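You operate a simulated robot arm through the tools that you are given. There is no shell and no other tool.

Carry out the task below with a simulated robot arm. There is one attempt and no reset: what you move stays moved.

Task
Shut the tank valve and run the tap dry into the steel cup.
Fine: leave the cup on the sled, back in the middle; spill nothing. Set down upright: steel cup. Where these are worked on the way, their far stop is far enough and under half their travel is too little: bottle sled.

Only the result counts: the job must be done as asked and must still hold three seconds after the hand-in. Knocking over, shifting, dropping, spilling or breaking anything else fails it.

Robot
A 7-joint arm with a two-finger parallel gripper, fixed in place. Base frame: the origin is at the foot of the arm, x ahead of it, y to its left, z up; the work surface is at about z = 786. Units: mm, rad, N and s.
With the tool pointing down near the work surface it reaches from about 220 to 680 mm from the base axis. Its first joint turns from -1.152 to 1.152 rad. Payload 2.4 kg.
The tool frame sits at the grasp point between the pads (the TCP): z along the fingers, y along the line on which they close. The tips reach 30 mm beyond it. Largest opening 94 mm; finger width 28, thickness 10; the body of the gripper, 50 by 96 mm, starts 55 mm behind the TCP.
Orientation is that of the tool frame in the base frame, as a unit quaternion [w, x, y, z]. With the fingers straight down and closing along the base's y, the tool's x points along the base's -x, its y along +y and its z along -z.

Tools
- The arm moves only by the tool play_rows. Its argument "increments" is a list of rows, each an object of numbers (a shift or turn left out is 0, a gripper value left out holds the last): "tx", "ty", "tz": the shift along the tool's x, y, z in mm; "ax", "ay", "az": the turn, a rotation vector about the tool's x, y, z in rad; "claw": the opening, from 0 (shut) to 1 (fully open). In form: [{"tx": .., "ty": .., "tz": .., "ax": .., "ay": .., "az": .., "claw": ..}, ...]. A call has 1 to 20 rows; each row shifts and turns the commanded pose from where the row before left it, along the tool's axes as they then stand. Rows are played at 5 a second. More than 50 mm and 0.15 rad between two rows, or a gripper value outside its range, and nothing of the call is played. Where a pose cannot be reached the arm comes as near as it can. A force on the tool above 40 N (or 10 N above the force at the start of the call, whichever is more), or a blocked arm, ends the call early, and 0.2 s more pass. The fingers move at their own pace (about 153 mm/s each) and stop on an object; they squeeze with about 42 N. The grip force told is the motor's: it shows also when the fingers shut on nothing. Time passes only in rows, and 0.2 s behind the last, so rows that do not move let the fingers close. The reply holds the time, the measured pose of the TCP, the force on the tool along the base axes, the opening and the grip force, in the units named above and with some noise, with the torque about the TCP (base axes, N m) and any sound that the robot's microphone picked up, and new pictures: "pictures" is both (left out), scene, wrist or none.
- Cameras (640 x 400 px; columns grow to the right, rows downward): "scene" is fixed at [51.8, 483.5, 1450.8]; the picture's right is [-0.62, -0.78, 0.00], its down [-0.39, 0.31, -0.87] and it looks along [0.68, -0.54, -0.49] (base axes); focal length 293 px, centre (320, 200). "wrist" rides on the gripper at [76, 14, -102] in the tool frame; the picture's right is [-0.18, 0.98, 0.00], its down [-0.75, -0.14, -0.64] and it looks along [-0.63, -0.12, 0.77] (tool axes); focal length 243 px, centre (320, 200). There is no depth. A picture from a camera that has moved, and an enlarged one, comes with that camera's place and axes in the base frame and with its lens.
- zoom(camera, box): a new picture of the part [left, top, right, bottom] of that camera's present view, enlarged. The clock stands still meanwhile.
- close_job(): hands the job in; it is judged then, once.

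Nothing tells you positions but the pictures and the camera data. Unless the task says otherwise, let go and move clear before handing in.

The tools are called by a JSON object that holds its "name" and its "arguments". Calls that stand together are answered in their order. play_rows: Moves the arm, as the interface text tells. Its arguments: {"type":"object","properties":{"increments":{"type":"array","items":{"type":"object","properties":{"tx":{"type":"number"},"ty":{"type":"number"},"tz":{"type":"number"},"ax":{"type":"number"},"ay":{"type":"number"},"az":{"type":"number"},"claw":{"type":"number"}}}},"pictures":{"type":"string","enum":["both","scene","wrist","none"]}},"required":["increments"]} The other tools are called the same way: zoom (camera, box) takes an enlarged picture of a part of a camera's view; close_job () hands the job in.

At the start:

```text
clock: 0.0
tcp_pos: [406.2, 72.2, 1323.7]
tool_rot: [0.0, 0.0, 1.0, 0.0]
force: [0.1, 0.5, -0.3]
moment: [0.0, 0.04, 0.04]
grip_width: 93.9
grip_force: 0.0
```

scene: 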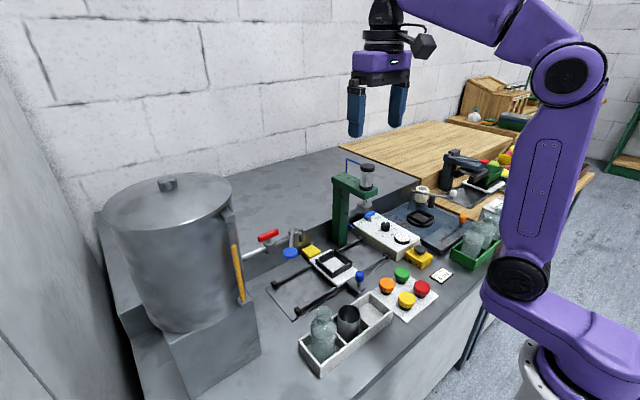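
wrist: 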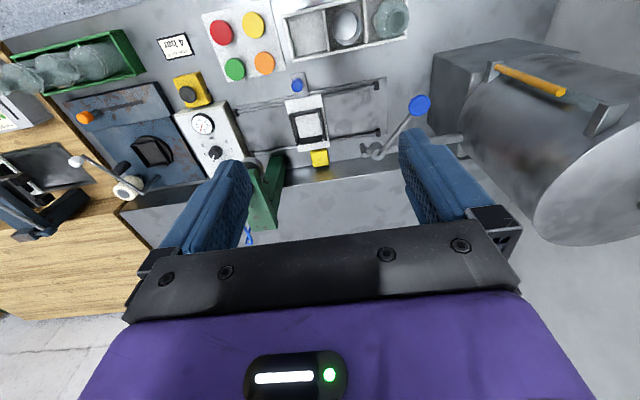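

I see a large steel tank on the left with a pipe and red/blue handles, a small sled on rails in the middle, and a tray holding a steel cup and a glass bottle. I'll look closer before moving.

{"name": "zoom", "arguments": {"camera": "scene", "box": [220, 180, 460, 330]}}

{"name": "zoom", "arguments": {"camera": "scene", "box": [230, 210, 350, 285]}}

{"name": "zoom", "arguments": {"camera": "scene", "box": [280, 270, 440, 370]}}

{"name": "zoom", "arguments": {"camera": "wrist", "box": [180, 0, 480, 190]}}

{"name": "zoom", "arguments": {"camera": "wrist", "box": [0, 20, 280, 200]}}

```text
2.67 times, centred on (340, 255) of scene
camera zoom: at [51.8, 483.5, 1450.8], right [-0.62, -0.78, 0.0], down [-0.39, 0.31, -0.87], along [0.68, -0.54, -0.49], focal length 782 px, centre (267, 53)
```

zoom: 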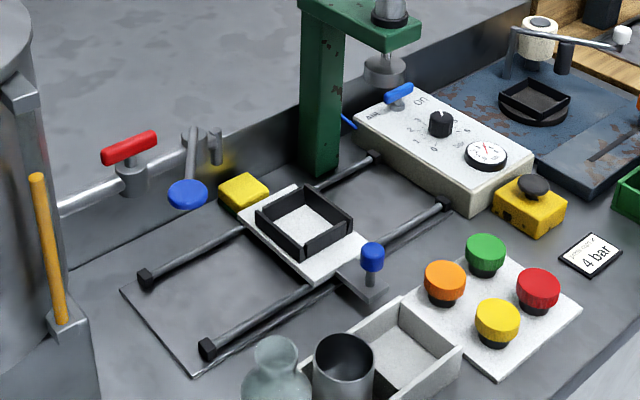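

```text
5.33 times, centred on (290, 248) of scene
camera zoom: at [51.8, 483.5, 1450.8], right [-0.62, -0.78, 0.0], down [-0.39, 0.31, -0.87], along [0.68, -0.54, -0.49], focal length 1563 px, centre (480, -53)
```

zoom: 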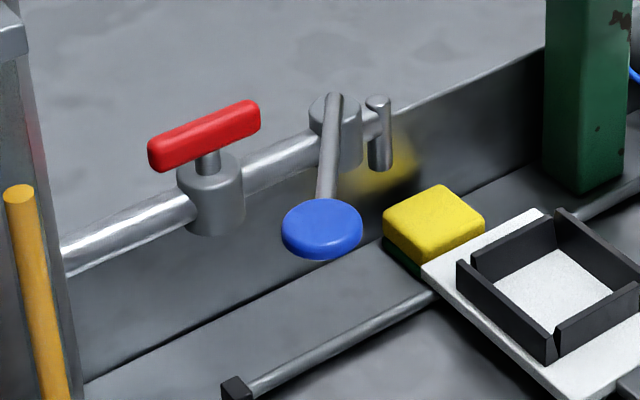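

```text
4.00 times, centred on (360, 320) of scene
camera zoom: at [51.8, 483.5, 1450.8], right [-0.62, -0.78, 0.0], down [-0.39, 0.31, -0.87], along [0.68, -0.54, -0.49], focal length 1172 px, centre (160, -280)
```

zoom: 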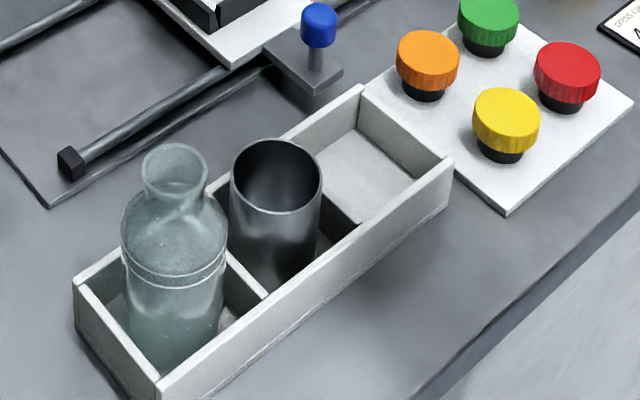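

```text
2.11 times, centred on (330, 95) of wrist
camera zoom: at [330.1, 86.7, 1428.3], right [0.18, 0.98, 0.0], down [0.75, -0.14, 0.64], along [0.63, -0.12, -0.77], focal length 511 px, centre (299, 421)
```

zoom: 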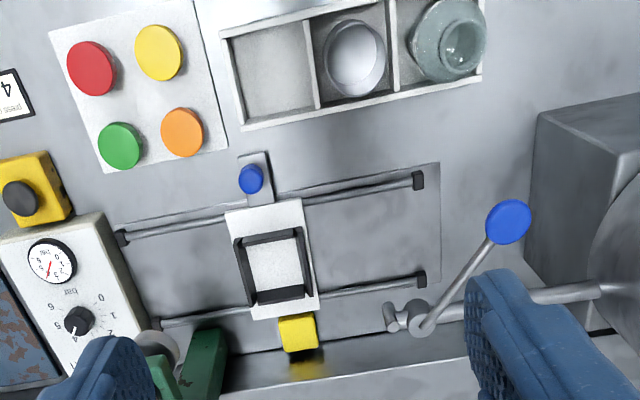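

```text
2.22 times, centred on (140, 110) of wrist
camera zoom: at [330.1, 86.7, 1428.3], right [0.18, 0.98, 0.0], down [0.75, -0.14, 0.64], along [0.63, -0.12, -0.77], focal length 539 px, centre (720, 400)
```

zoom: 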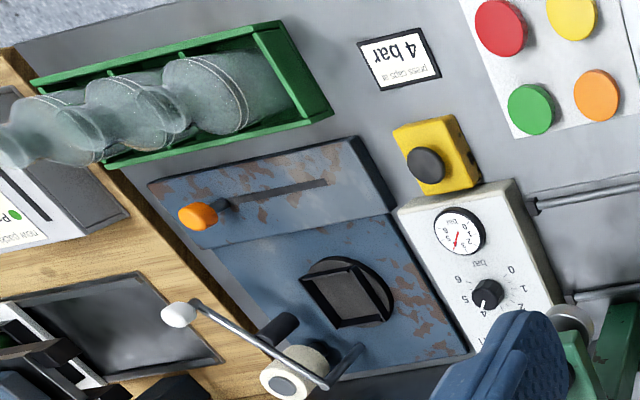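

The tank valve (red bar) is near (580, 224, 1029) and lies along the pipe, so I take it to be open. The tap lever (blue disk) is near (490, 219, 1032), with the spout near (580, 127, 960). The sled is near (577, 8) with its blue knob near (469, 8, 850), and the cup is near (384, 130). I'll go above the cup for a closer look.

{"name": "play_rows", "arguments": {"increments": [{"tx": 3.7, "ty": 9.7, "tz": 45, "claw": 1}, {"tx": 3.7, "ty": 9.7, "tz": 45}, {"tx": 3.7, "ty": 9.7, "tz": 45}, {"tx": 3.7, "ty": 9.7, "tz": 45}, {"tx": 3.7, "ty": 9.7, "tz": 45}, {"tx": 3.7, "ty": 9.5, "tz": 45}]}}

```text
clock: 1.4
tcp_pos: [383.5, 131.3, 1055.8]
tool_rot: [0.0, -0.001, 1.0, 0.0]
force: [-0.7, 0.0, -0.3]
moment: [-0.02, -0.04, 0.0]
grip_width: 93.9
grip_force: 0.1
camera wrist: at [308.2, 145.5, 1159.9], right [0.18, 0.98, 0.0], down [0.75, -0.14, 0.64], along [0.63, -0.12, -0.77], focal length 243 px, centre (320, 200)
```

scene: 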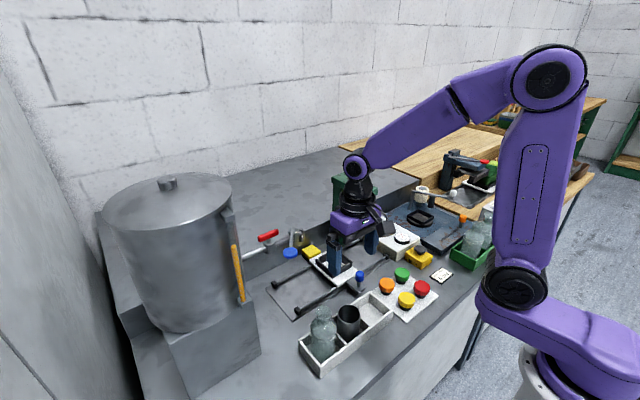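
wrist: 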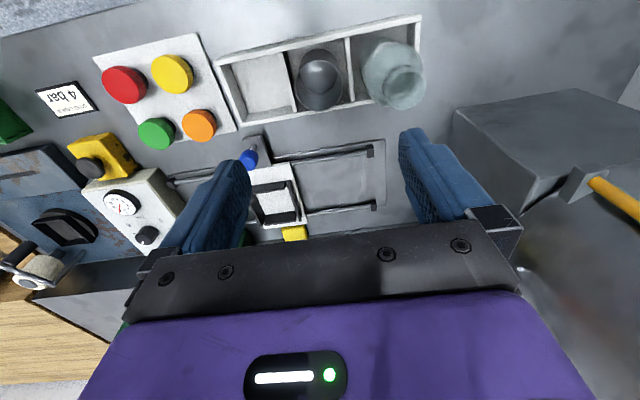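

I'm above the tray now. I'll zoom on the cup to fix its place and rim height.

{"name": "zoom", "arguments": {"camera": "wrist", "box": [210, 0, 450, 150]}}

{"name": "zoom", "arguments": {"camera": "wrist", "box": [160, 110, 420, 270]}}

{"name": "zoom", "arguments": {"camera": "scene", "box": [230, 220, 390, 320]}}

```text
2.67 times, centred on (330, 75) of wrist
camera zoom: at [308.2, 145.5, 1159.9], right [0.18, 0.98, 0.0], down [0.75, -0.14, 0.64], along [0.63, -0.12, -0.77], focal length 647 px, centre (293, 533)
```

zoom: 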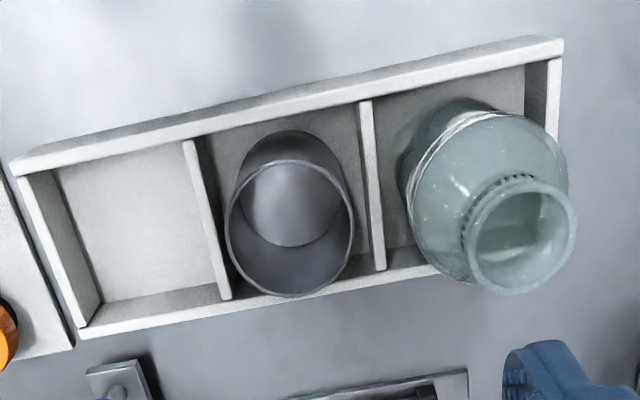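

```text
2.46 times, centred on (290, 190) of wrist
camera zoom: at [308.2, 145.5, 1159.9], right [0.18, 0.98, 0.0], down [0.75, -0.14, 0.64], along [0.63, -0.12, -0.77], focal length 597 px, centre (394, 225)
```

zoom: 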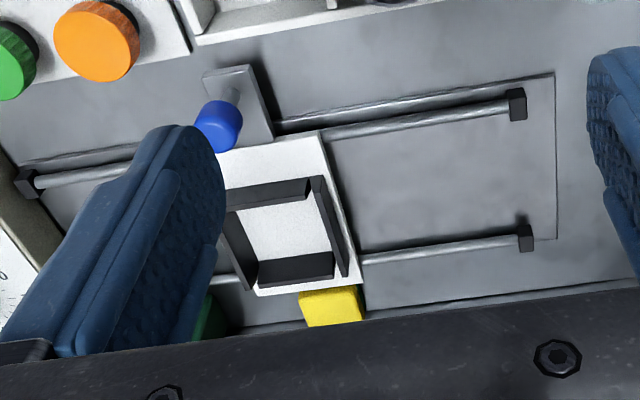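

```text
4.00 times, centred on (310, 270) of scene
camera zoom: at [51.8, 483.5, 1450.8], right [-0.62, -0.78, 0.0], down [-0.39, 0.31, -0.87], along [0.68, -0.54, -0.49], focal length 1172 px, centre (360, -80)
```

zoom: 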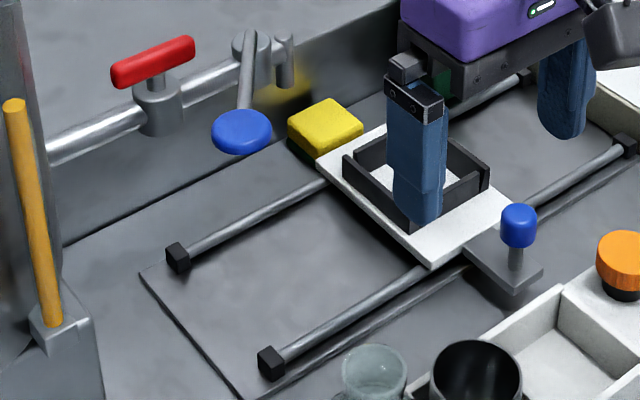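

The cup rim centre works out at about (383, 131, 866), with a diameter of about 54 mm, and the tray wall top is at about z = 825. I'll turn the tool so it closes along x, which keeps the fingers clear of the bottle, and then check.

{"name": "play_rows", "arguments": {"increments": [{"az": -0.1428}, {"az": -0.1428}, {"az": -0.1428}, {"az": -0.1428}, {"az": -0.1428}, {"az": -0.1428}, {"az": -0.1428}, {"az": -0.1428}, {"az": -0.1428}, {"az": -0.1428}, {"az": -0.1428}, {"tz": 40}, {"tz": 40}]}}

```text
clock: 4.2
tcp_pos: [381.9, 131.7, 972.2]
tool_rot: [0.0, 0.708, -0.706, 0.0]
force: [0.2, -0.7, -0.4]
moment: [-0.01, 0.0, -0.04]
grip_width: 93.8
grip_force: 0.1
camera wrist: at [368.3, 54.8, 1076.0], right [-0.98, 0.18, 0.0], down [0.14, 0.75, 0.64], along [0.12, 0.63, -0.77], focal length 243 px, centre (320, 200)
```

scene: 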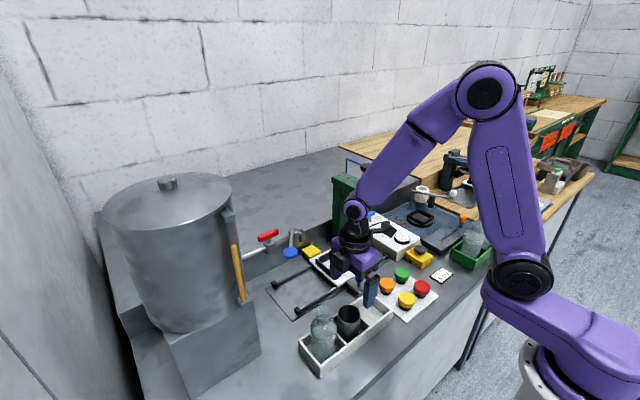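
wrist: 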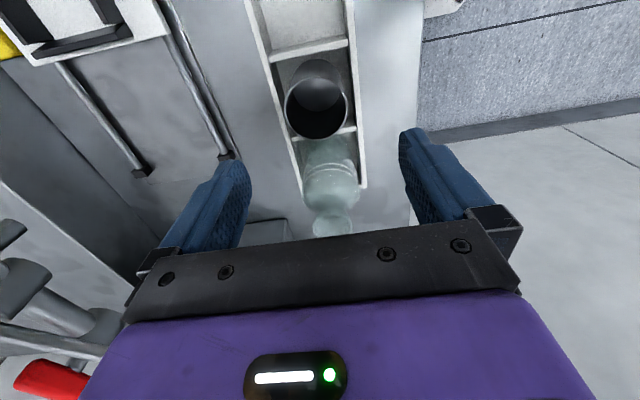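

The fingers now straddle the cup along x. I'll zoom to measure the cup against the tool before going down.

{"name": "zoom", "arguments": {"camera": "wrist", "box": [240, 40, 400, 140]}}

{"name": "zoom", "arguments": {"camera": "wrist", "box": [0, 200, 200, 400]}}

```text
4.00 times, centred on (320, 90) of wrist
camera zoom: at [368.3, 54.8, 1076.0], right [-0.98, 0.18, 0.0], down [0.14, 0.75, 0.64], along [0.12, 0.63, -0.77], focal length 970 px, centre (320, 640)
```

zoom: 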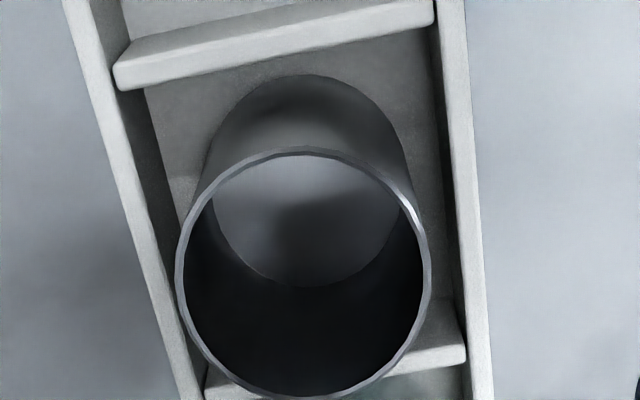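

```text
2.00 times, centred on (100, 300) of wrist
camera zoom: at [368.3, 54.8, 1076.0], right [-0.98, 0.18, 0.0], down [0.14, 0.75, 0.64], along [0.12, 0.63, -0.77], focal length 485 px, centre (760, 0)
```

zoom: 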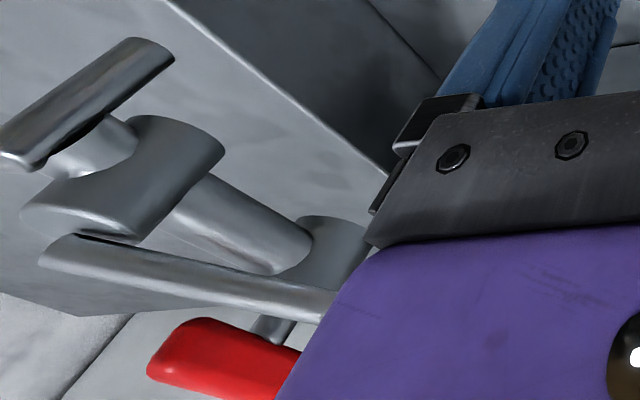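

The cup centre is about (384.5, 128.5). I'll go down so the fingertips stay just above the tray walls at z ≈ 834, then look again.

{"name": "play_rows", "arguments": {"increments": [{"tx": 3.2, "ty": -2.5, "tz": 30}, {"tz": 30}, {"tz": 20}, {"tz": 14}, {"tz": 13.5}, {}]}}

{"name": "zoom", "arguments": {"camera": "scene", "box": [280, 260, 440, 360]}}

```text
clock: 5.6
tcp_pos: [384.7, 130.0, 864.8]
tool_rot: [0.0, -0.707, 0.707, 0.0]
force: [-0.4, 0.7, -0.4]
moment: [0.03, 0.0, 0.03]
grip_width: 94.0
grip_force: 0.1
camera wrist: at [371.9, 52.6, 969.1], right [-0.98, 0.18, 0.0], down [0.14, 0.75, 0.64], along [0.12, 0.63, -0.77], focal length 243 px, centre (320, 200)
```

scene: 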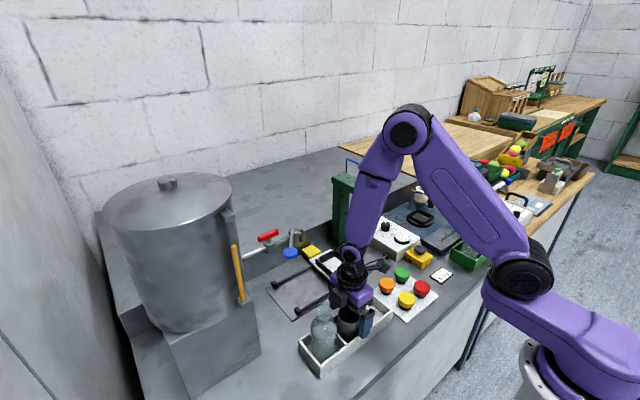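
wrist: 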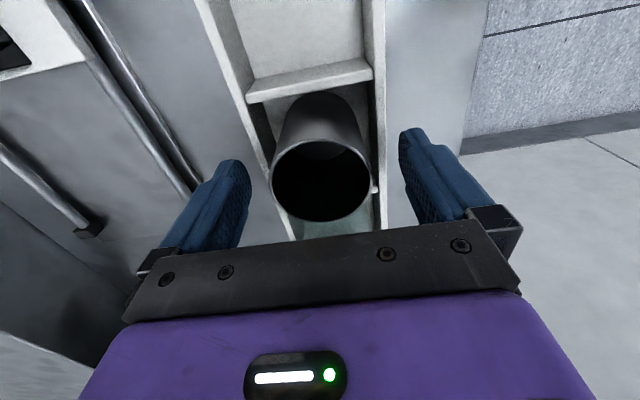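

```text
4.00 times, centred on (360, 310) of scene
camera zoom: at [51.8, 483.5, 1450.8], right [-0.62, -0.78, 0.0], down [-0.39, 0.31, -0.87], along [0.68, -0.54, -0.49], focal length 1172 px, centre (160, -240)
```

zoom: 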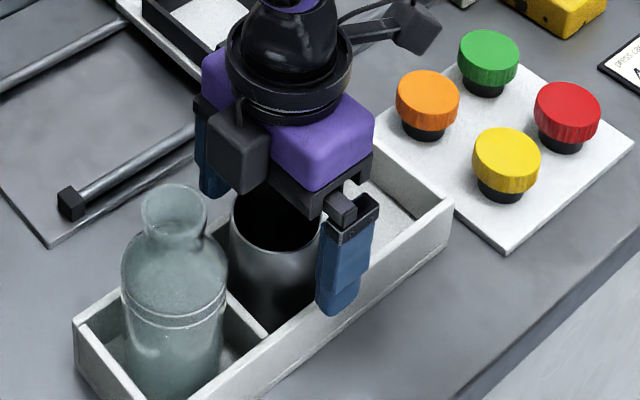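

The rim is centred between the fingers at TCP height, and the tips are clear of the tray wall. I'll close on the cup.

{"name": "play_rows", "arguments": {"increments": [{"claw": 0.7}, {"claw": 0.5}, {"claw": 0.4}, {"claw": 0.3}, {}]}}

```text
clock: 6.8
tcp_pos: [384.3, 129.3, 864.6]
tool_rot: [0.0, -0.706, 0.708, 0.0]
force: [0.0, 0.2, -0.7]
moment: [0.01, -0.03, -0.01]
grip_width: 55.1
grip_force: 41.8
camera wrist: at [371.9, 52.5, 969.3], right [-0.98, 0.18, 0.0], down [0.14, 0.75, 0.64], along [0.12, 0.63, -0.77], focal length 243 px, centre (320, 200)
```

scene: 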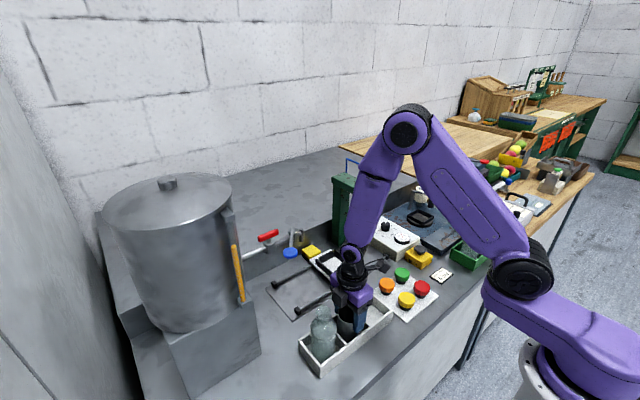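
wrist: 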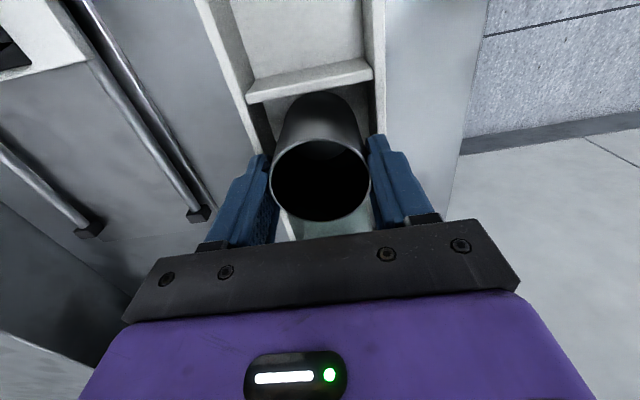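

I have the cup: the opening reads 55.1 mm. I'll lift it straight up, then turn back to the straight orientation so the camera stays clear of the press.

{"name": "play_rows", "arguments": {"increments": [{"tz": -10}, {"tz": -20}, {"tz": -30}, {"tz": -30}, {"tz": -30}, {"az": 0.1428}, {"az": 0.1428}, {"az": 0.1428}, {"az": 0.1428}, {"az": 0.1428}, {"az": 0.1428}, {"az": 0.1428}, {"az": 0.1428}, {"az": 0.1428}, {"az": 0.1428}, {"az": 0.1428}]}}

```text
clock: 10.2
tcp_pos: [385.1, 127.1, 986.6]
tool_rot: [0.0, 0.0, 1.0, -0.001]
force: [-0.1, 0.3, -0.7]
moment: [0.02, -0.03, -0.01]
grip_width: 54.8
grip_force: 42.1
camera wrist: at [310.6, 141.4, 1091.1], right [0.19, 0.98, 0.0], down [0.75, -0.14, 0.64], along [0.63, -0.12, -0.77], focal length 243 px, centre (320, 200)
```

scene: 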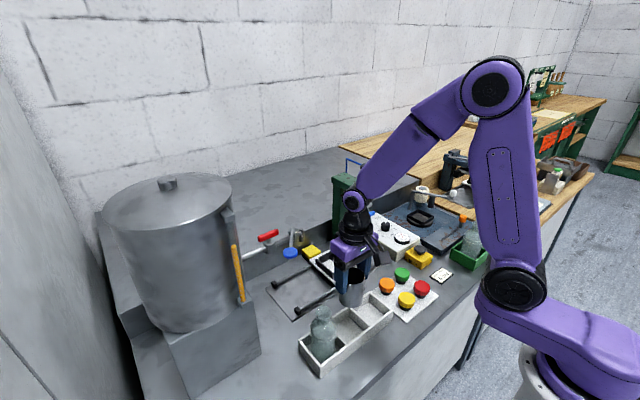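
wrist: 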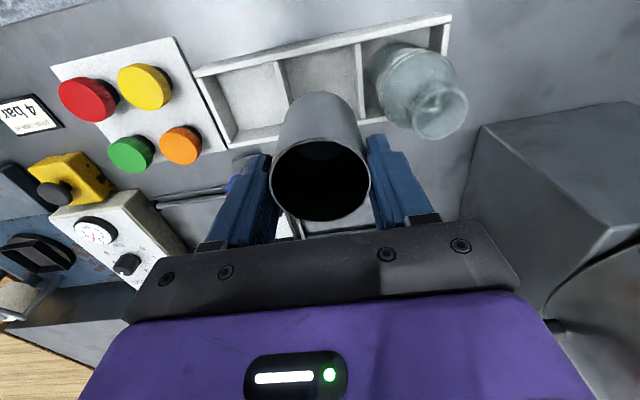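

The cup is off the tray and upright. I'll raise it and move over near the sled for a clearer view of the pocket before placing it.

{"name": "play_rows", "arguments": {"increments": [{"tz": -38}, {"tz": -38}, {"tz": -37}, {"tx": -35, "ty": -13.4}, {"tx": -35, "ty": -13.4}, {"tx": -35, "ty": -13.4}, {"tx": -35, "ty": -13.4}, {"tx": -35, "ty": -13.4}, {}]}}

{"name": "zoom", "arguments": {"camera": "wrist", "box": [200, 20, 400, 145]}}

{"name": "zoom", "arguments": {"camera": "scene", "box": [260, 200, 420, 300]}}

```text
clock: 12.2
tcp_pos: [560.4, 59.6, 1100.0]
tool_rot: [0.0, -0.001, 1.0, 0.0]
force: [0.5, 0.0, -1.5]
moment: [0.01, 0.01, 0.0]
grip_width: 55.2
grip_force: 42.0
camera wrist: at [485.3, 73.8, 1204.1], right [0.18, 0.98, 0.0], down [0.75, -0.14, 0.64], along [0.63, -0.12, -0.77], focal length 243 px, centre (320, 200)
```

scene: 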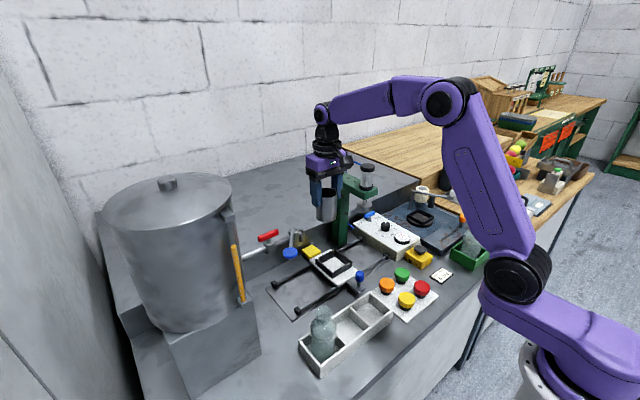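
wrist: 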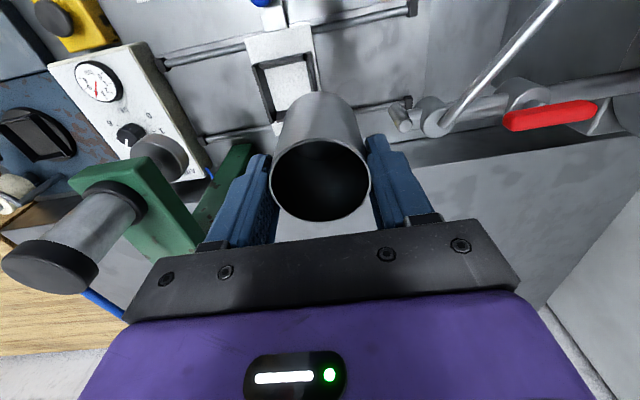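

```text
3.20 times, centred on (300, 82) of wrist
camera zoom: at [485.3, 73.8, 1204.1], right [0.18, 0.98, 0.0], down [0.75, -0.14, 0.64], along [0.63, -0.12, -0.77], focal length 776 px, centre (384, 576)
```

zoom: 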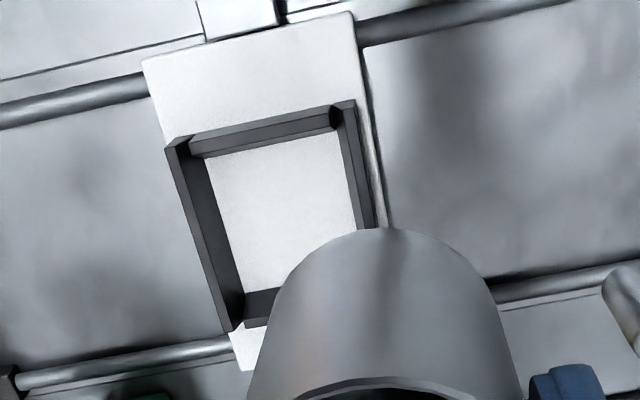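

```text
4.00 times, centred on (340, 250) of scene
camera zoom: at [51.8, 483.5, 1450.8], right [-0.62, -0.78, 0.0], down [-0.39, 0.31, -0.87], along [0.68, -0.54, -0.49], focal length 1172 px, centre (240, 0)
```

zoom: 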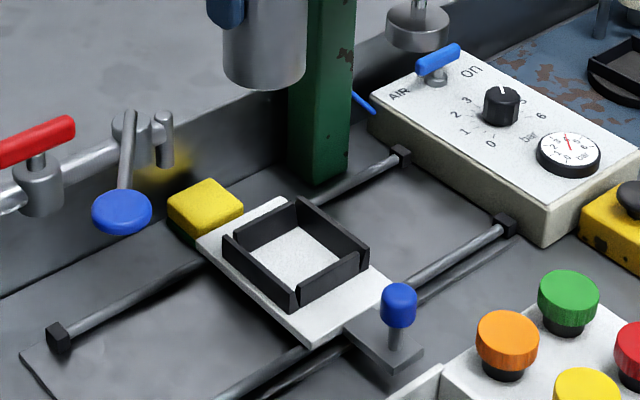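

The pocket's inner square spans x ≈ 550–612 and y ≈ -22–43, so its centre is about (580.5, 9.5). The cup's bottom sits about 71 mm below the TCP. I'll go over the pocket and down to just above its walls.

{"name": "play_rows", "arguments": {"increments": [{"tx": -10, "ty": -25}, {"tx": -10, "ty": -25}, {"tz": 38}, {"tz": 38}, {"tz": 38}, {"tz": 38}, {"tz": 36}, {}]}}

{"name": "zoom", "arguments": {"camera": "wrist", "box": [220, 20, 420, 145]}}

{"name": "zoom", "arguments": {"camera": "scene", "box": [280, 210, 400, 285]}}

```text
clock: 14.0
tcp_pos: [579.0, 9.8, 913.3]
tool_rot: [0.0, -0.001, 1.0, 0.0]
force: [-0.6, 0.4, -0.4]
moment: [0.04, 0.01, 0.0]
grip_width: 55.1
grip_force: 42.4
camera wrist: at [504.9, 23.2, 1017.2], right [0.18, 0.98, 0.0], down [0.75, -0.14, 0.64], along [0.63, -0.12, -0.77], focal length 243 px, centre (320, 200)
```

scene: 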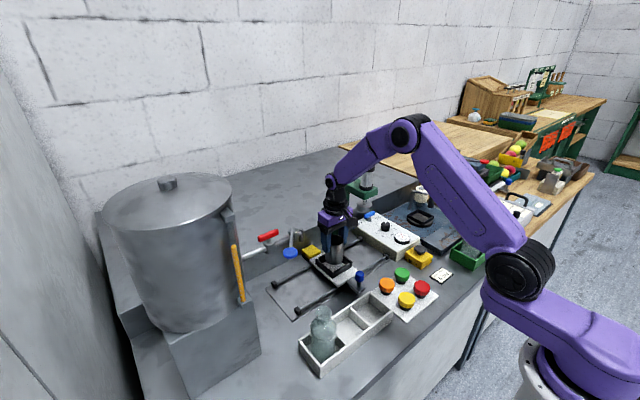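
wrist: 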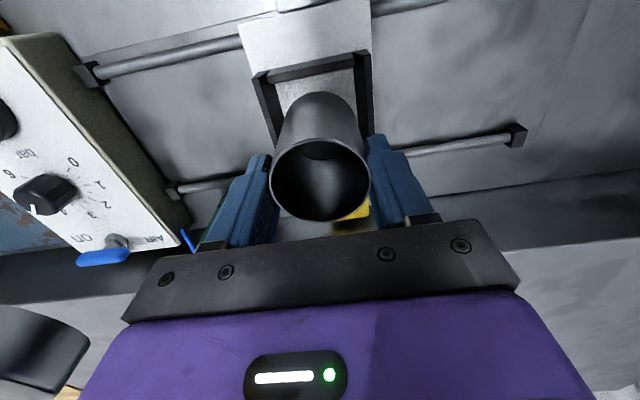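

```text
3.20 times, centred on (320, 82) of wrist
camera zoom: at [504.9, 23.2, 1017.2], right [0.18, 0.98, 0.0], down [0.75, -0.14, 0.64], along [0.63, -0.12, -0.77], focal length 776 px, centre (320, 576)
```

zoom: 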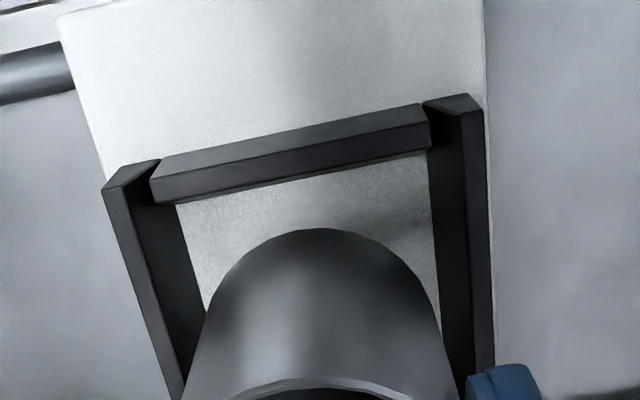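

```text
5.33 times, centred on (340, 248) of scene
camera zoom: at [51.8, 483.5, 1450.8], right [-0.62, -0.78, 0.0], down [-0.39, 0.31, -0.87], along [0.68, -0.54, -0.49], focal length 1563 px, centre (213, -53)
```

zoom: 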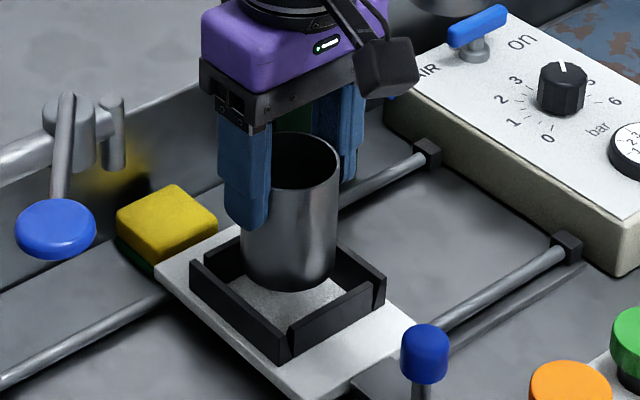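

The pocket centre comes out at about (582, 10.5), so the cup is about 3 mm short in x. I'll correct that and lower it into the pocket gently.

{"name": "play_rows", "arguments": {"increments": [{"tx": -3, "ty": 0.7}, {"tz": 8}, {"tz": 8}, {"tz": 6}, {"tz": 3}, {"tz": 2}, {}]}}

{"name": "zoom", "arguments": {"camera": "scene", "box": [280, 210, 400, 285]}}

{"name": "zoom", "arguments": {"camera": "wrist", "box": [220, 20, 420, 145]}}

```text
clock: 15.6
tcp_pos: [582.3, 10.8, 887.5]
tool_rot: [0.001, 0.0, 1.0, 0.0]
force: [-13.0, -0.8, 28.0]
moment: [-0.07, 0.67, -0.03]
grip_width: 55.1
grip_force: 41.9
camera wrist: at [508.4, 24.9, 990.6], right [0.18, 0.98, 0.0], down [0.75, -0.14, 0.64], along [0.63, -0.12, -0.77], focal length 243 px, centre (320, 200)
```

scene: 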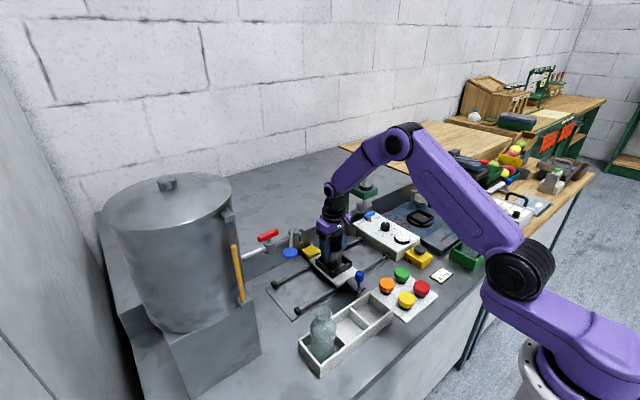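
wrist: 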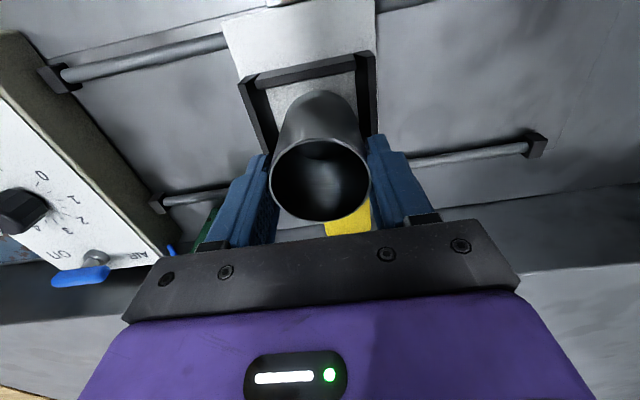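

```text
5.33 times, centred on (340, 248) of scene
camera zoom: at [51.0, 483.5, 1450.8], right [-0.62, -0.78, 0.0], down [-0.39, 0.31, -0.87], along [0.68, -0.54, -0.49], focal length 1563 px, centre (213, -53)
```

zoom: 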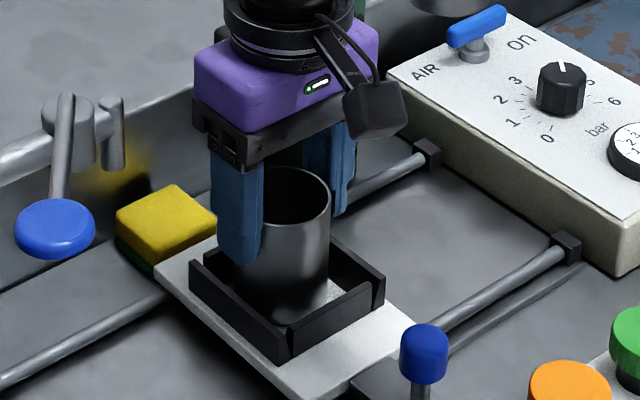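

```text
3.20 times, centred on (320, 82) of wrist
camera zoom: at [508.4, 24.9, 990.6], right [0.18, 0.98, 0.0], down [0.75, -0.14, 0.64], along [0.63, -0.12, -0.77], focal length 776 px, centre (320, 576)
```

zoom: 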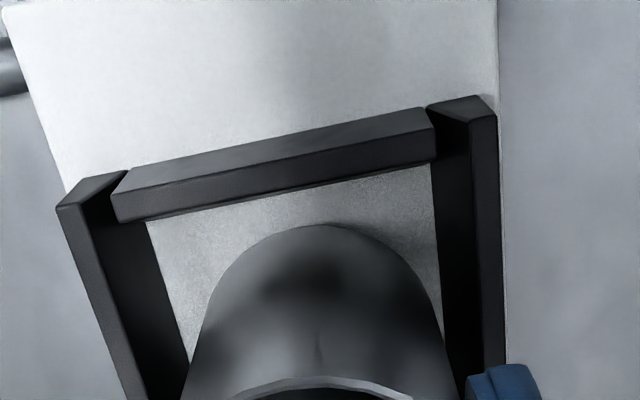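

There's an upward force of 28 N at z = 887.5, so the cup is touching something. I'll zoom in tightly to tell whether it's the pocket floor or a wall.

{"name": "zoom", "arguments": {"camera": "scene", "box": [310, 240, 358, 280]}}

{"name": "zoom", "arguments": {"camera": "wrist", "box": [230, 70, 390, 240]}}

```text
10.00 times, centred on (334, 260) of scene
camera zoom: at [51.0, 483.5, 1450.8], right [-0.62, -0.78, 0.0], down [-0.39, 0.31, -0.87], along [0.68, -0.54, -0.49], focal length 2931 px, centre (180, -400)
```

zoom: 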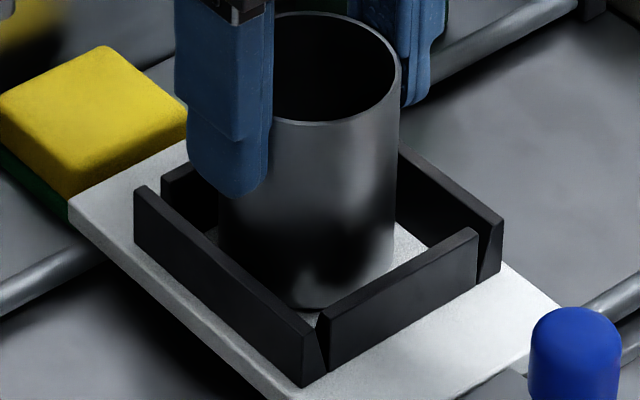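

```text
2.35 times, centred on (310, 155) of wrist
camera zoom: at [508.4, 24.9, 990.6], right [0.18, 0.98, 0.0], down [0.75, -0.14, 0.64], along [0.63, -0.12, -0.77], focal length 571 px, centre (344, 306)
```

zoom: 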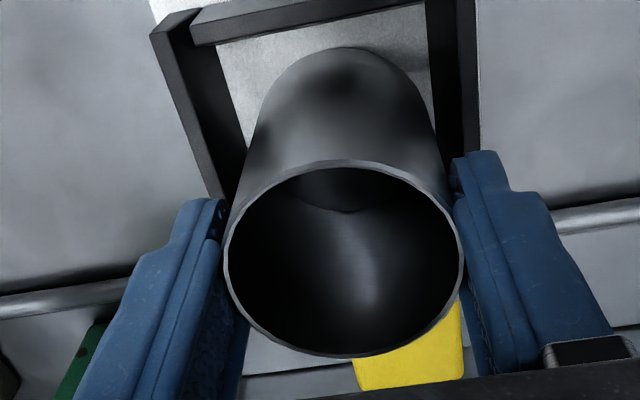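

The cup bottom sits inside the walls at floor height, about z = 814, so it's on the pocket floor. I'll ease off the pressure, open the gripper, and rise straight up.

{"name": "play_rows", "arguments": {"increments": [{"tz": -1.2}, {}, {"claw": 0.7}, {"claw": 0.9}, {}, {"tz": -15}, {"tz": -30}, {"tz": -35}, {"tz": -35}, {}]}}

{"name": "zoom", "arguments": {"camera": "scene", "box": [260, 200, 420, 300]}}

{"name": "zoom", "arguments": {"camera": "wrist", "box": [220, 20, 420, 145]}}

```text
clock: 17.8
tcp_pos: [584.4, 11.7, 1000.4]
tool_rot: [0.0, 0.0, 1.0, 0.0]
force: [0.4, -0.5, 0.7]
moment: [-0.01, -0.02, 0.01]
grip_width: 84.6
grip_force: 0.0
camera wrist: at [508.8, 25.3, 1105.2], right [0.18, 0.98, 0.0], down [0.75, -0.14, 0.64], along [0.63, -0.12, -0.77], focal length 243 px, centre (320, 200)
```

scene: 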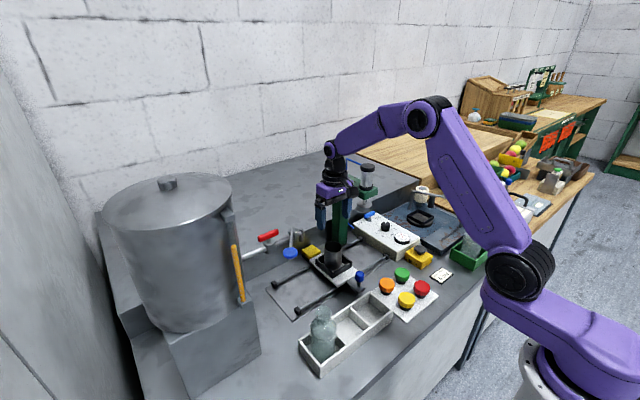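
wrist: 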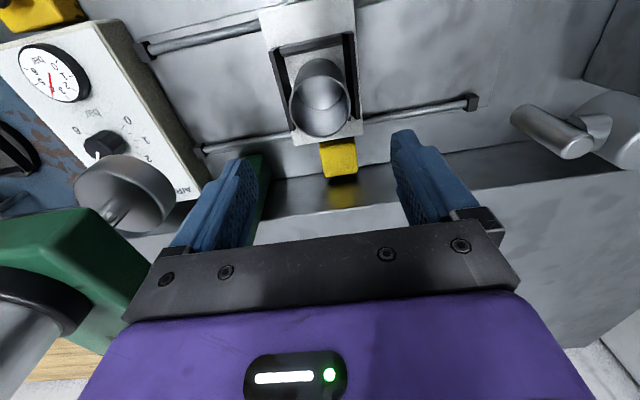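

```text
4.00 times, centred on (340, 250) of scene
camera zoom: at [51.8, 483.5, 1450.8], right [-0.62, -0.78, 0.0], down [-0.39, 0.31, -0.87], along [0.68, -0.54, -0.49], focal length 1172 px, centre (240, 0)
```

zoom: 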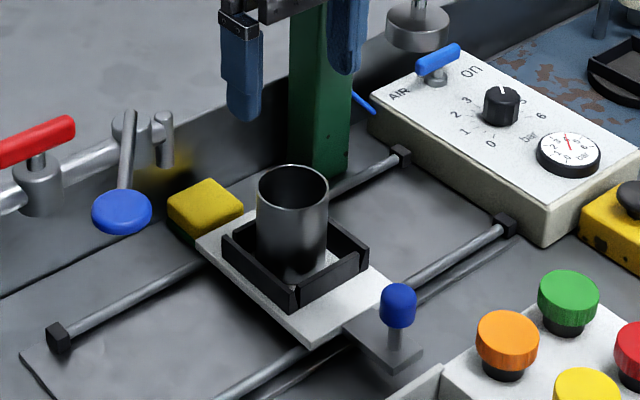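

```text
3.20 times, centred on (320, 82) of wrist
camera zoom: at [508.8, 25.3, 1105.2], right [0.18, 0.98, 0.0], down [0.75, -0.14, 0.64], along [0.63, -0.12, -0.77], focal length 776 px, centre (320, 576)
```

zoom: 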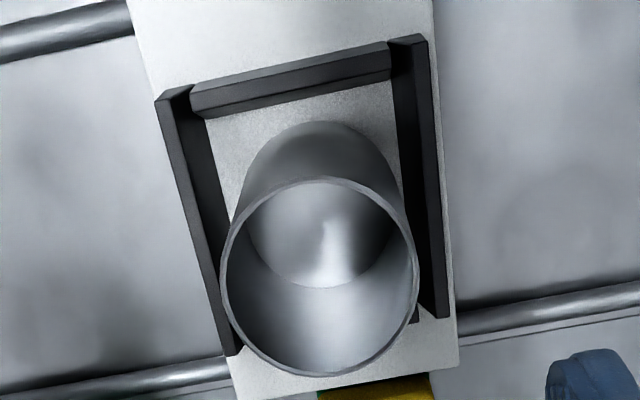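

The cup stands upright in the sled pocket. Next I'll go to the sled's blue knob at about (467, 11, 852), stopping above it to check.

{"name": "play_rows", "arguments": {"increments": [{"tx": 39, "claw": 1}, {"tx": 39}, {"tx": 39, "ty": -0.7}, {"tz": 35}, {"tz": 35}, {"tz": 20}, {}]}}

{"name": "zoom", "arguments": {"camera": "wrist", "box": [220, 50, 420, 200]}}

{"name": "zoom", "arguments": {"camera": "scene", "box": [290, 220, 410, 295]}}

```text
clock: 19.4
tcp_pos: [465.4, 10.2, 910.5]
tool_rot: [0.0, 0.001, 1.0, 0.0]
force: [1.0, -0.5, 0.4]
moment: [-0.01, -0.03, 0.01]
grip_width: 94.0
grip_force: 0.2
camera wrist: at [390.2, 23.6, 1014.9], right [0.18, 0.98, 0.0], down [0.75, -0.14, 0.64], along [0.63, -0.12, -0.77], focal length 243 px, centre (320, 200)
```

scene: 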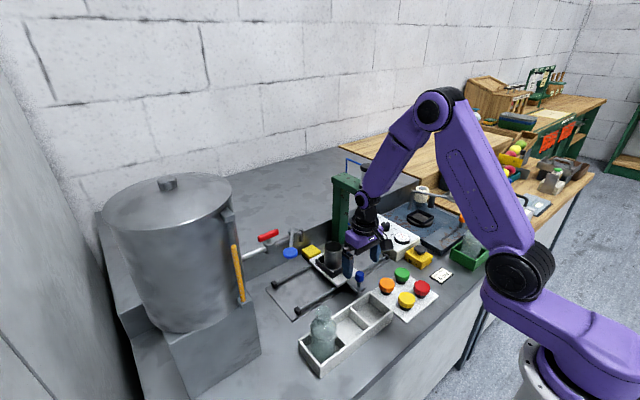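
wrist: 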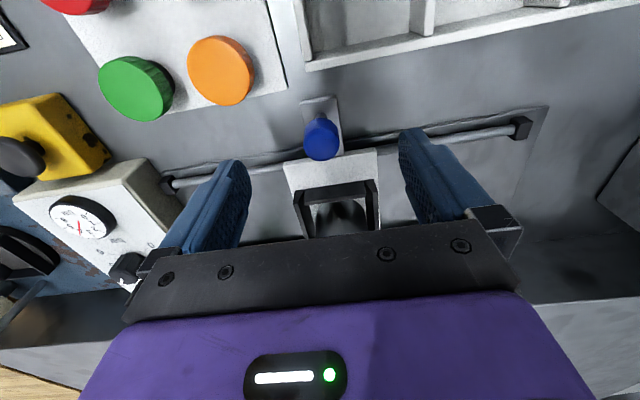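

```text
2.67 times, centred on (320, 125) of wrist
camera zoom: at [390.2, 23.6, 1014.9], right [0.18, 0.98, 0.0], down [0.75, -0.14, 0.64], along [0.63, -0.12, -0.77], focal length 647 px, centre (320, 400)
```

zoom: 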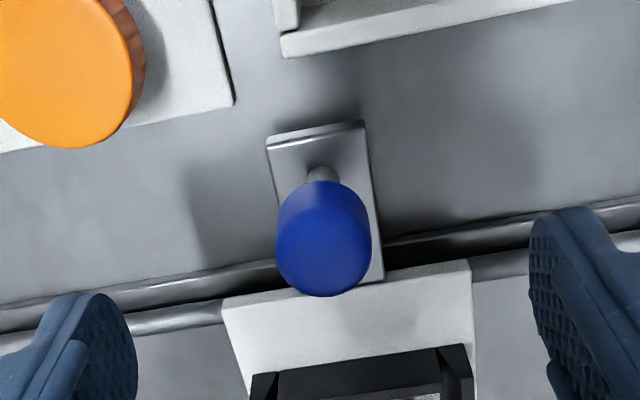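

```text
5.33 times, centred on (350, 258) of scene
camera zoom: at [51.8, 483.5, 1450.8], right [-0.62, -0.78, 0.0], down [-0.39, 0.31, -0.87], along [0.68, -0.54, -0.49], focal length 1563 px, centre (160, -107)
```

zoom: 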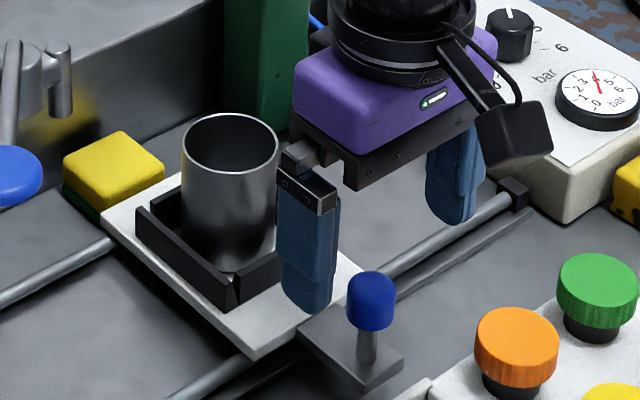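

The knob is directly under the TCP. I'll lower onto it and grip it.

{"name": "play_rows", "arguments": {"increments": [{"tz": 25}, {"tz": 20}, {"tz": 12}, {"claw": 0.6}, {"claw": 0.3}, {"claw": 0.15}, {}]}}

{"name": "zoom", "arguments": {"camera": "scene", "box": [290, 220, 410, 295]}}

```text
clock: 21.0
tcp_pos: [465.6, 10.1, 853.6]
tool_rot: [0.0, 0.0, 1.0, 0.0]
force: [1.0, -1.5, -5.4]
moment: [-0.04, -0.14, 0.0]
grip_width: 25.2
grip_force: 45.3
camera wrist: at [390.6, 24.0, 957.7], right [0.18, 0.98, 0.0], down [0.75, -0.14, 0.64], along [0.63, -0.12, -0.77], focal length 243 px, centre (320, 200)
```

scene: 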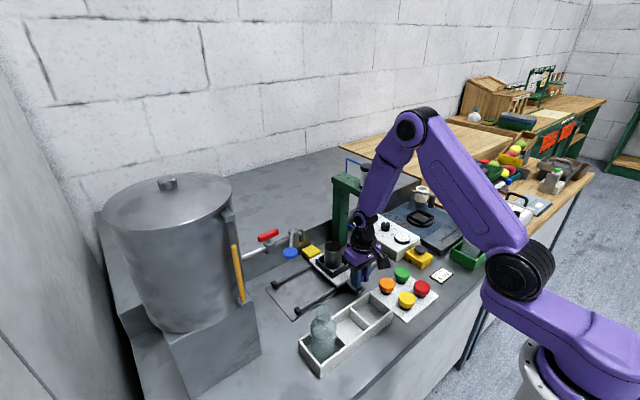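
wrist: 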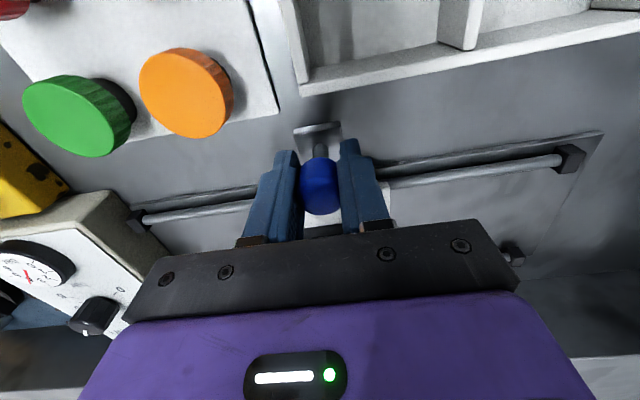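

```text
5.33 times, centred on (350, 258) of scene
camera zoom: at [51.9, 483.5, 1450.8], right [-0.62, -0.78, 0.0], down [-0.39, 0.31, -0.87], along [0.68, -0.54, -0.49], focal length 1563 px, centre (160, -107)
```

zoom: 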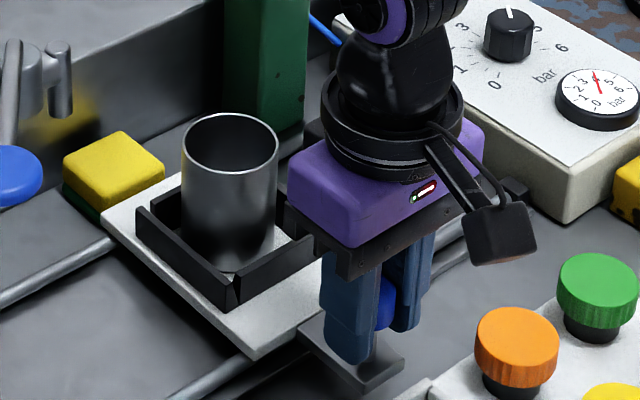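

I'm gripping the knob, with the sled's middle at TCP y = 10.1. I'll slide it smoothly toward the tap side (+y).

{"name": "play_rows", "arguments": {"increments": [{"ty": 4}, {"ty": 8}, {"ty": 10}, {"ty": 10}, {"ty": 10}, {"ty": 10}, {"ty": 10}, {"ty": 10}, {"ty": 8}, {"ty": 5}, {}]}}

{"name": "zoom", "arguments": {"camera": "scene", "box": [250, 200, 410, 300]}}

```text
clock: 22.3
tcp_pos: [465.1, 56.6, 853.4]
tool_rot: [-0.002, 0.0, 1.0, 0.0]
force: [2.7, 1.5, -4.3]
moment: [0.0, 0.18, 0.08]
grip_width: 25.5
grip_force: 45.1
stopped in row 6: the force on the tool passed its limit at 41 N (the readings are from after the stop); the commanded pose is now the measured one
camera wrist: at [391.2, 69.3, 958.3], right [0.18, 0.98, 0.0], down [0.76, -0.14, 0.64], along [0.63, -0.12, -0.77], focal length 243 px, centre (320, 200)
```

scene: 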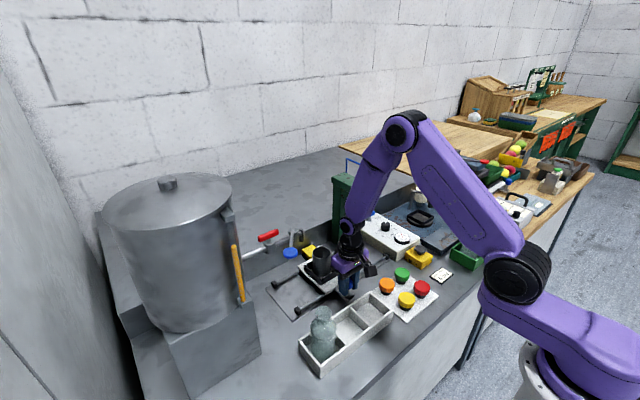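
wrist: 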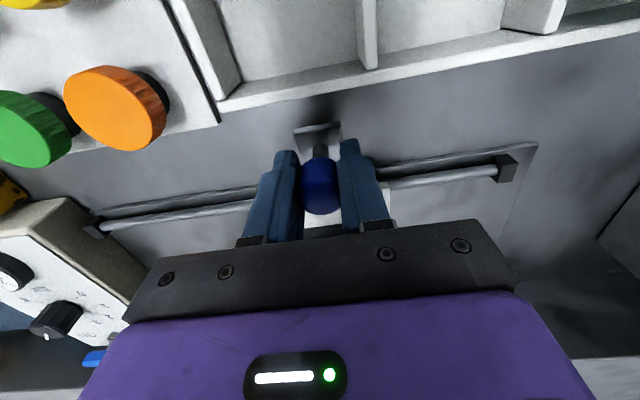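

```text
4.00 times, centred on (330, 250) of scene
camera zoom: at [51.9, 483.5, 1450.7], right [-0.62, -0.78, 0.0], down [-0.39, 0.31, -0.87], along [0.68, -0.54, -0.49], focal length 1172 px, centre (280, 0)
```

zoom: 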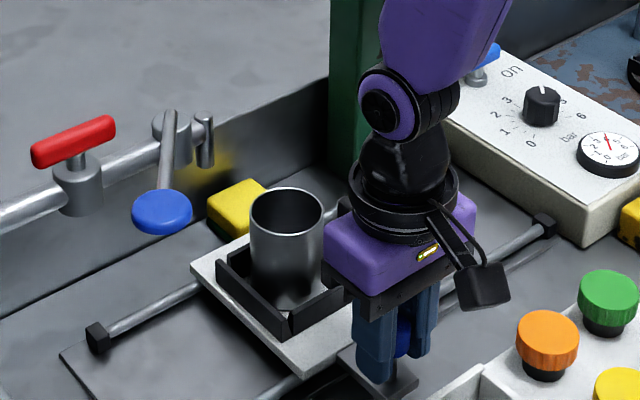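

The slide stopped part-way at y = 56.6 on a force spike, and the sponge is untouched. It may just be drag at that speed, so I'll continue more slowly.

{"name": "play_rows", "arguments": {"increments": [{"ty": 3}, {"ty": 4}, {"ty": 4}, {"ty": 4}, {"ty": 4}, {"ty": 4}], "pictures": "scene"}}

```text
clock: 23.7
tcp_pos: [464.7, 79.8, 853.6]
tool_rot: [-0.004, 0.0, 1.0, -0.001]
force: [-2.0, -0.4, -3.6]
moment: [0.04, -0.12, -0.13]
grip_width: 25.1
grip_force: 44.7
```

scene: 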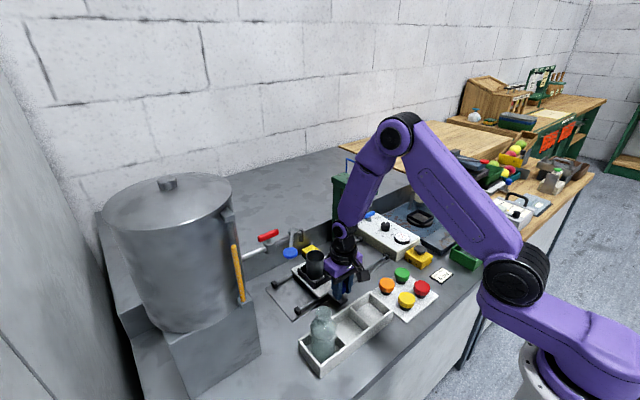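

It moves freely at the slower speed, so it was drag. I'll keep going toward the far stop.

{"name": "play_rows", "arguments": {"increments": [{"ty": 4}, {"ty": 5}, {"ty": 5}, {"ty": 5}, {"ty": 5}, {"ty": 5}, {"ty": 4}, {"ty": 4}, {"ty": 3}, {}]}}

{"name": "zoom", "arguments": {"camera": "scene", "box": [230, 200, 390, 300]}}

```text
clock: 25.9
tcp_pos: [466.4, 118.0, 854.5]
tool_rot: [-0.004, -0.001, 1.0, -0.001]
force: [-0.7, -0.4, -24.5]
moment: [0.0, 0.6, -0.05]
grip_width: 25.1
grip_force: 45.2
camera wrist: at [391.4, 132.4, 958.6], right [0.18, 0.98, 0.0], down [0.76, -0.14, 0.64], along [0.63, -0.12, -0.77], focal length 243 px, centre (320, 200)
```

scene: 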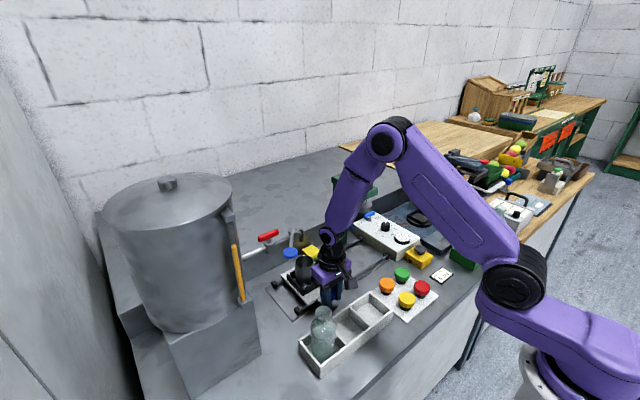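
wrist: 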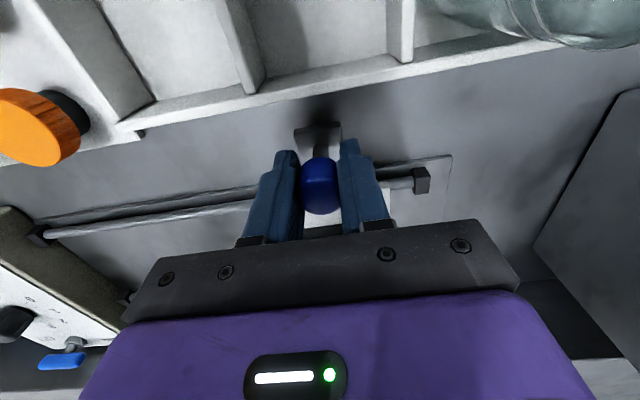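

```text
4.00 times, centred on (310, 250) of scene
camera zoom: at [52.1, 483.6, 1450.7], right [-0.62, -0.78, 0.0], down [-0.39, 0.31, -0.87], along [0.68, -0.54, -0.49], focal length 1172 px, centre (360, 0)
```

zoom: 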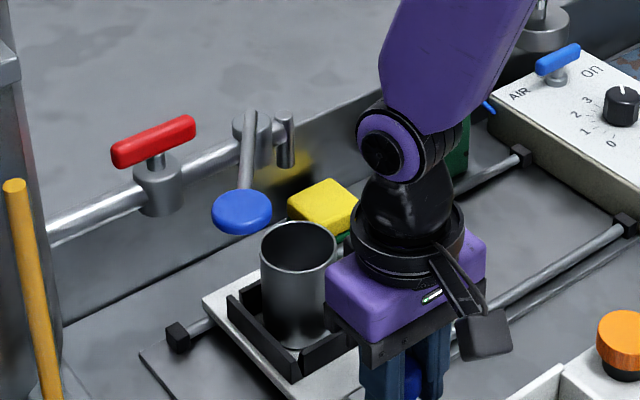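

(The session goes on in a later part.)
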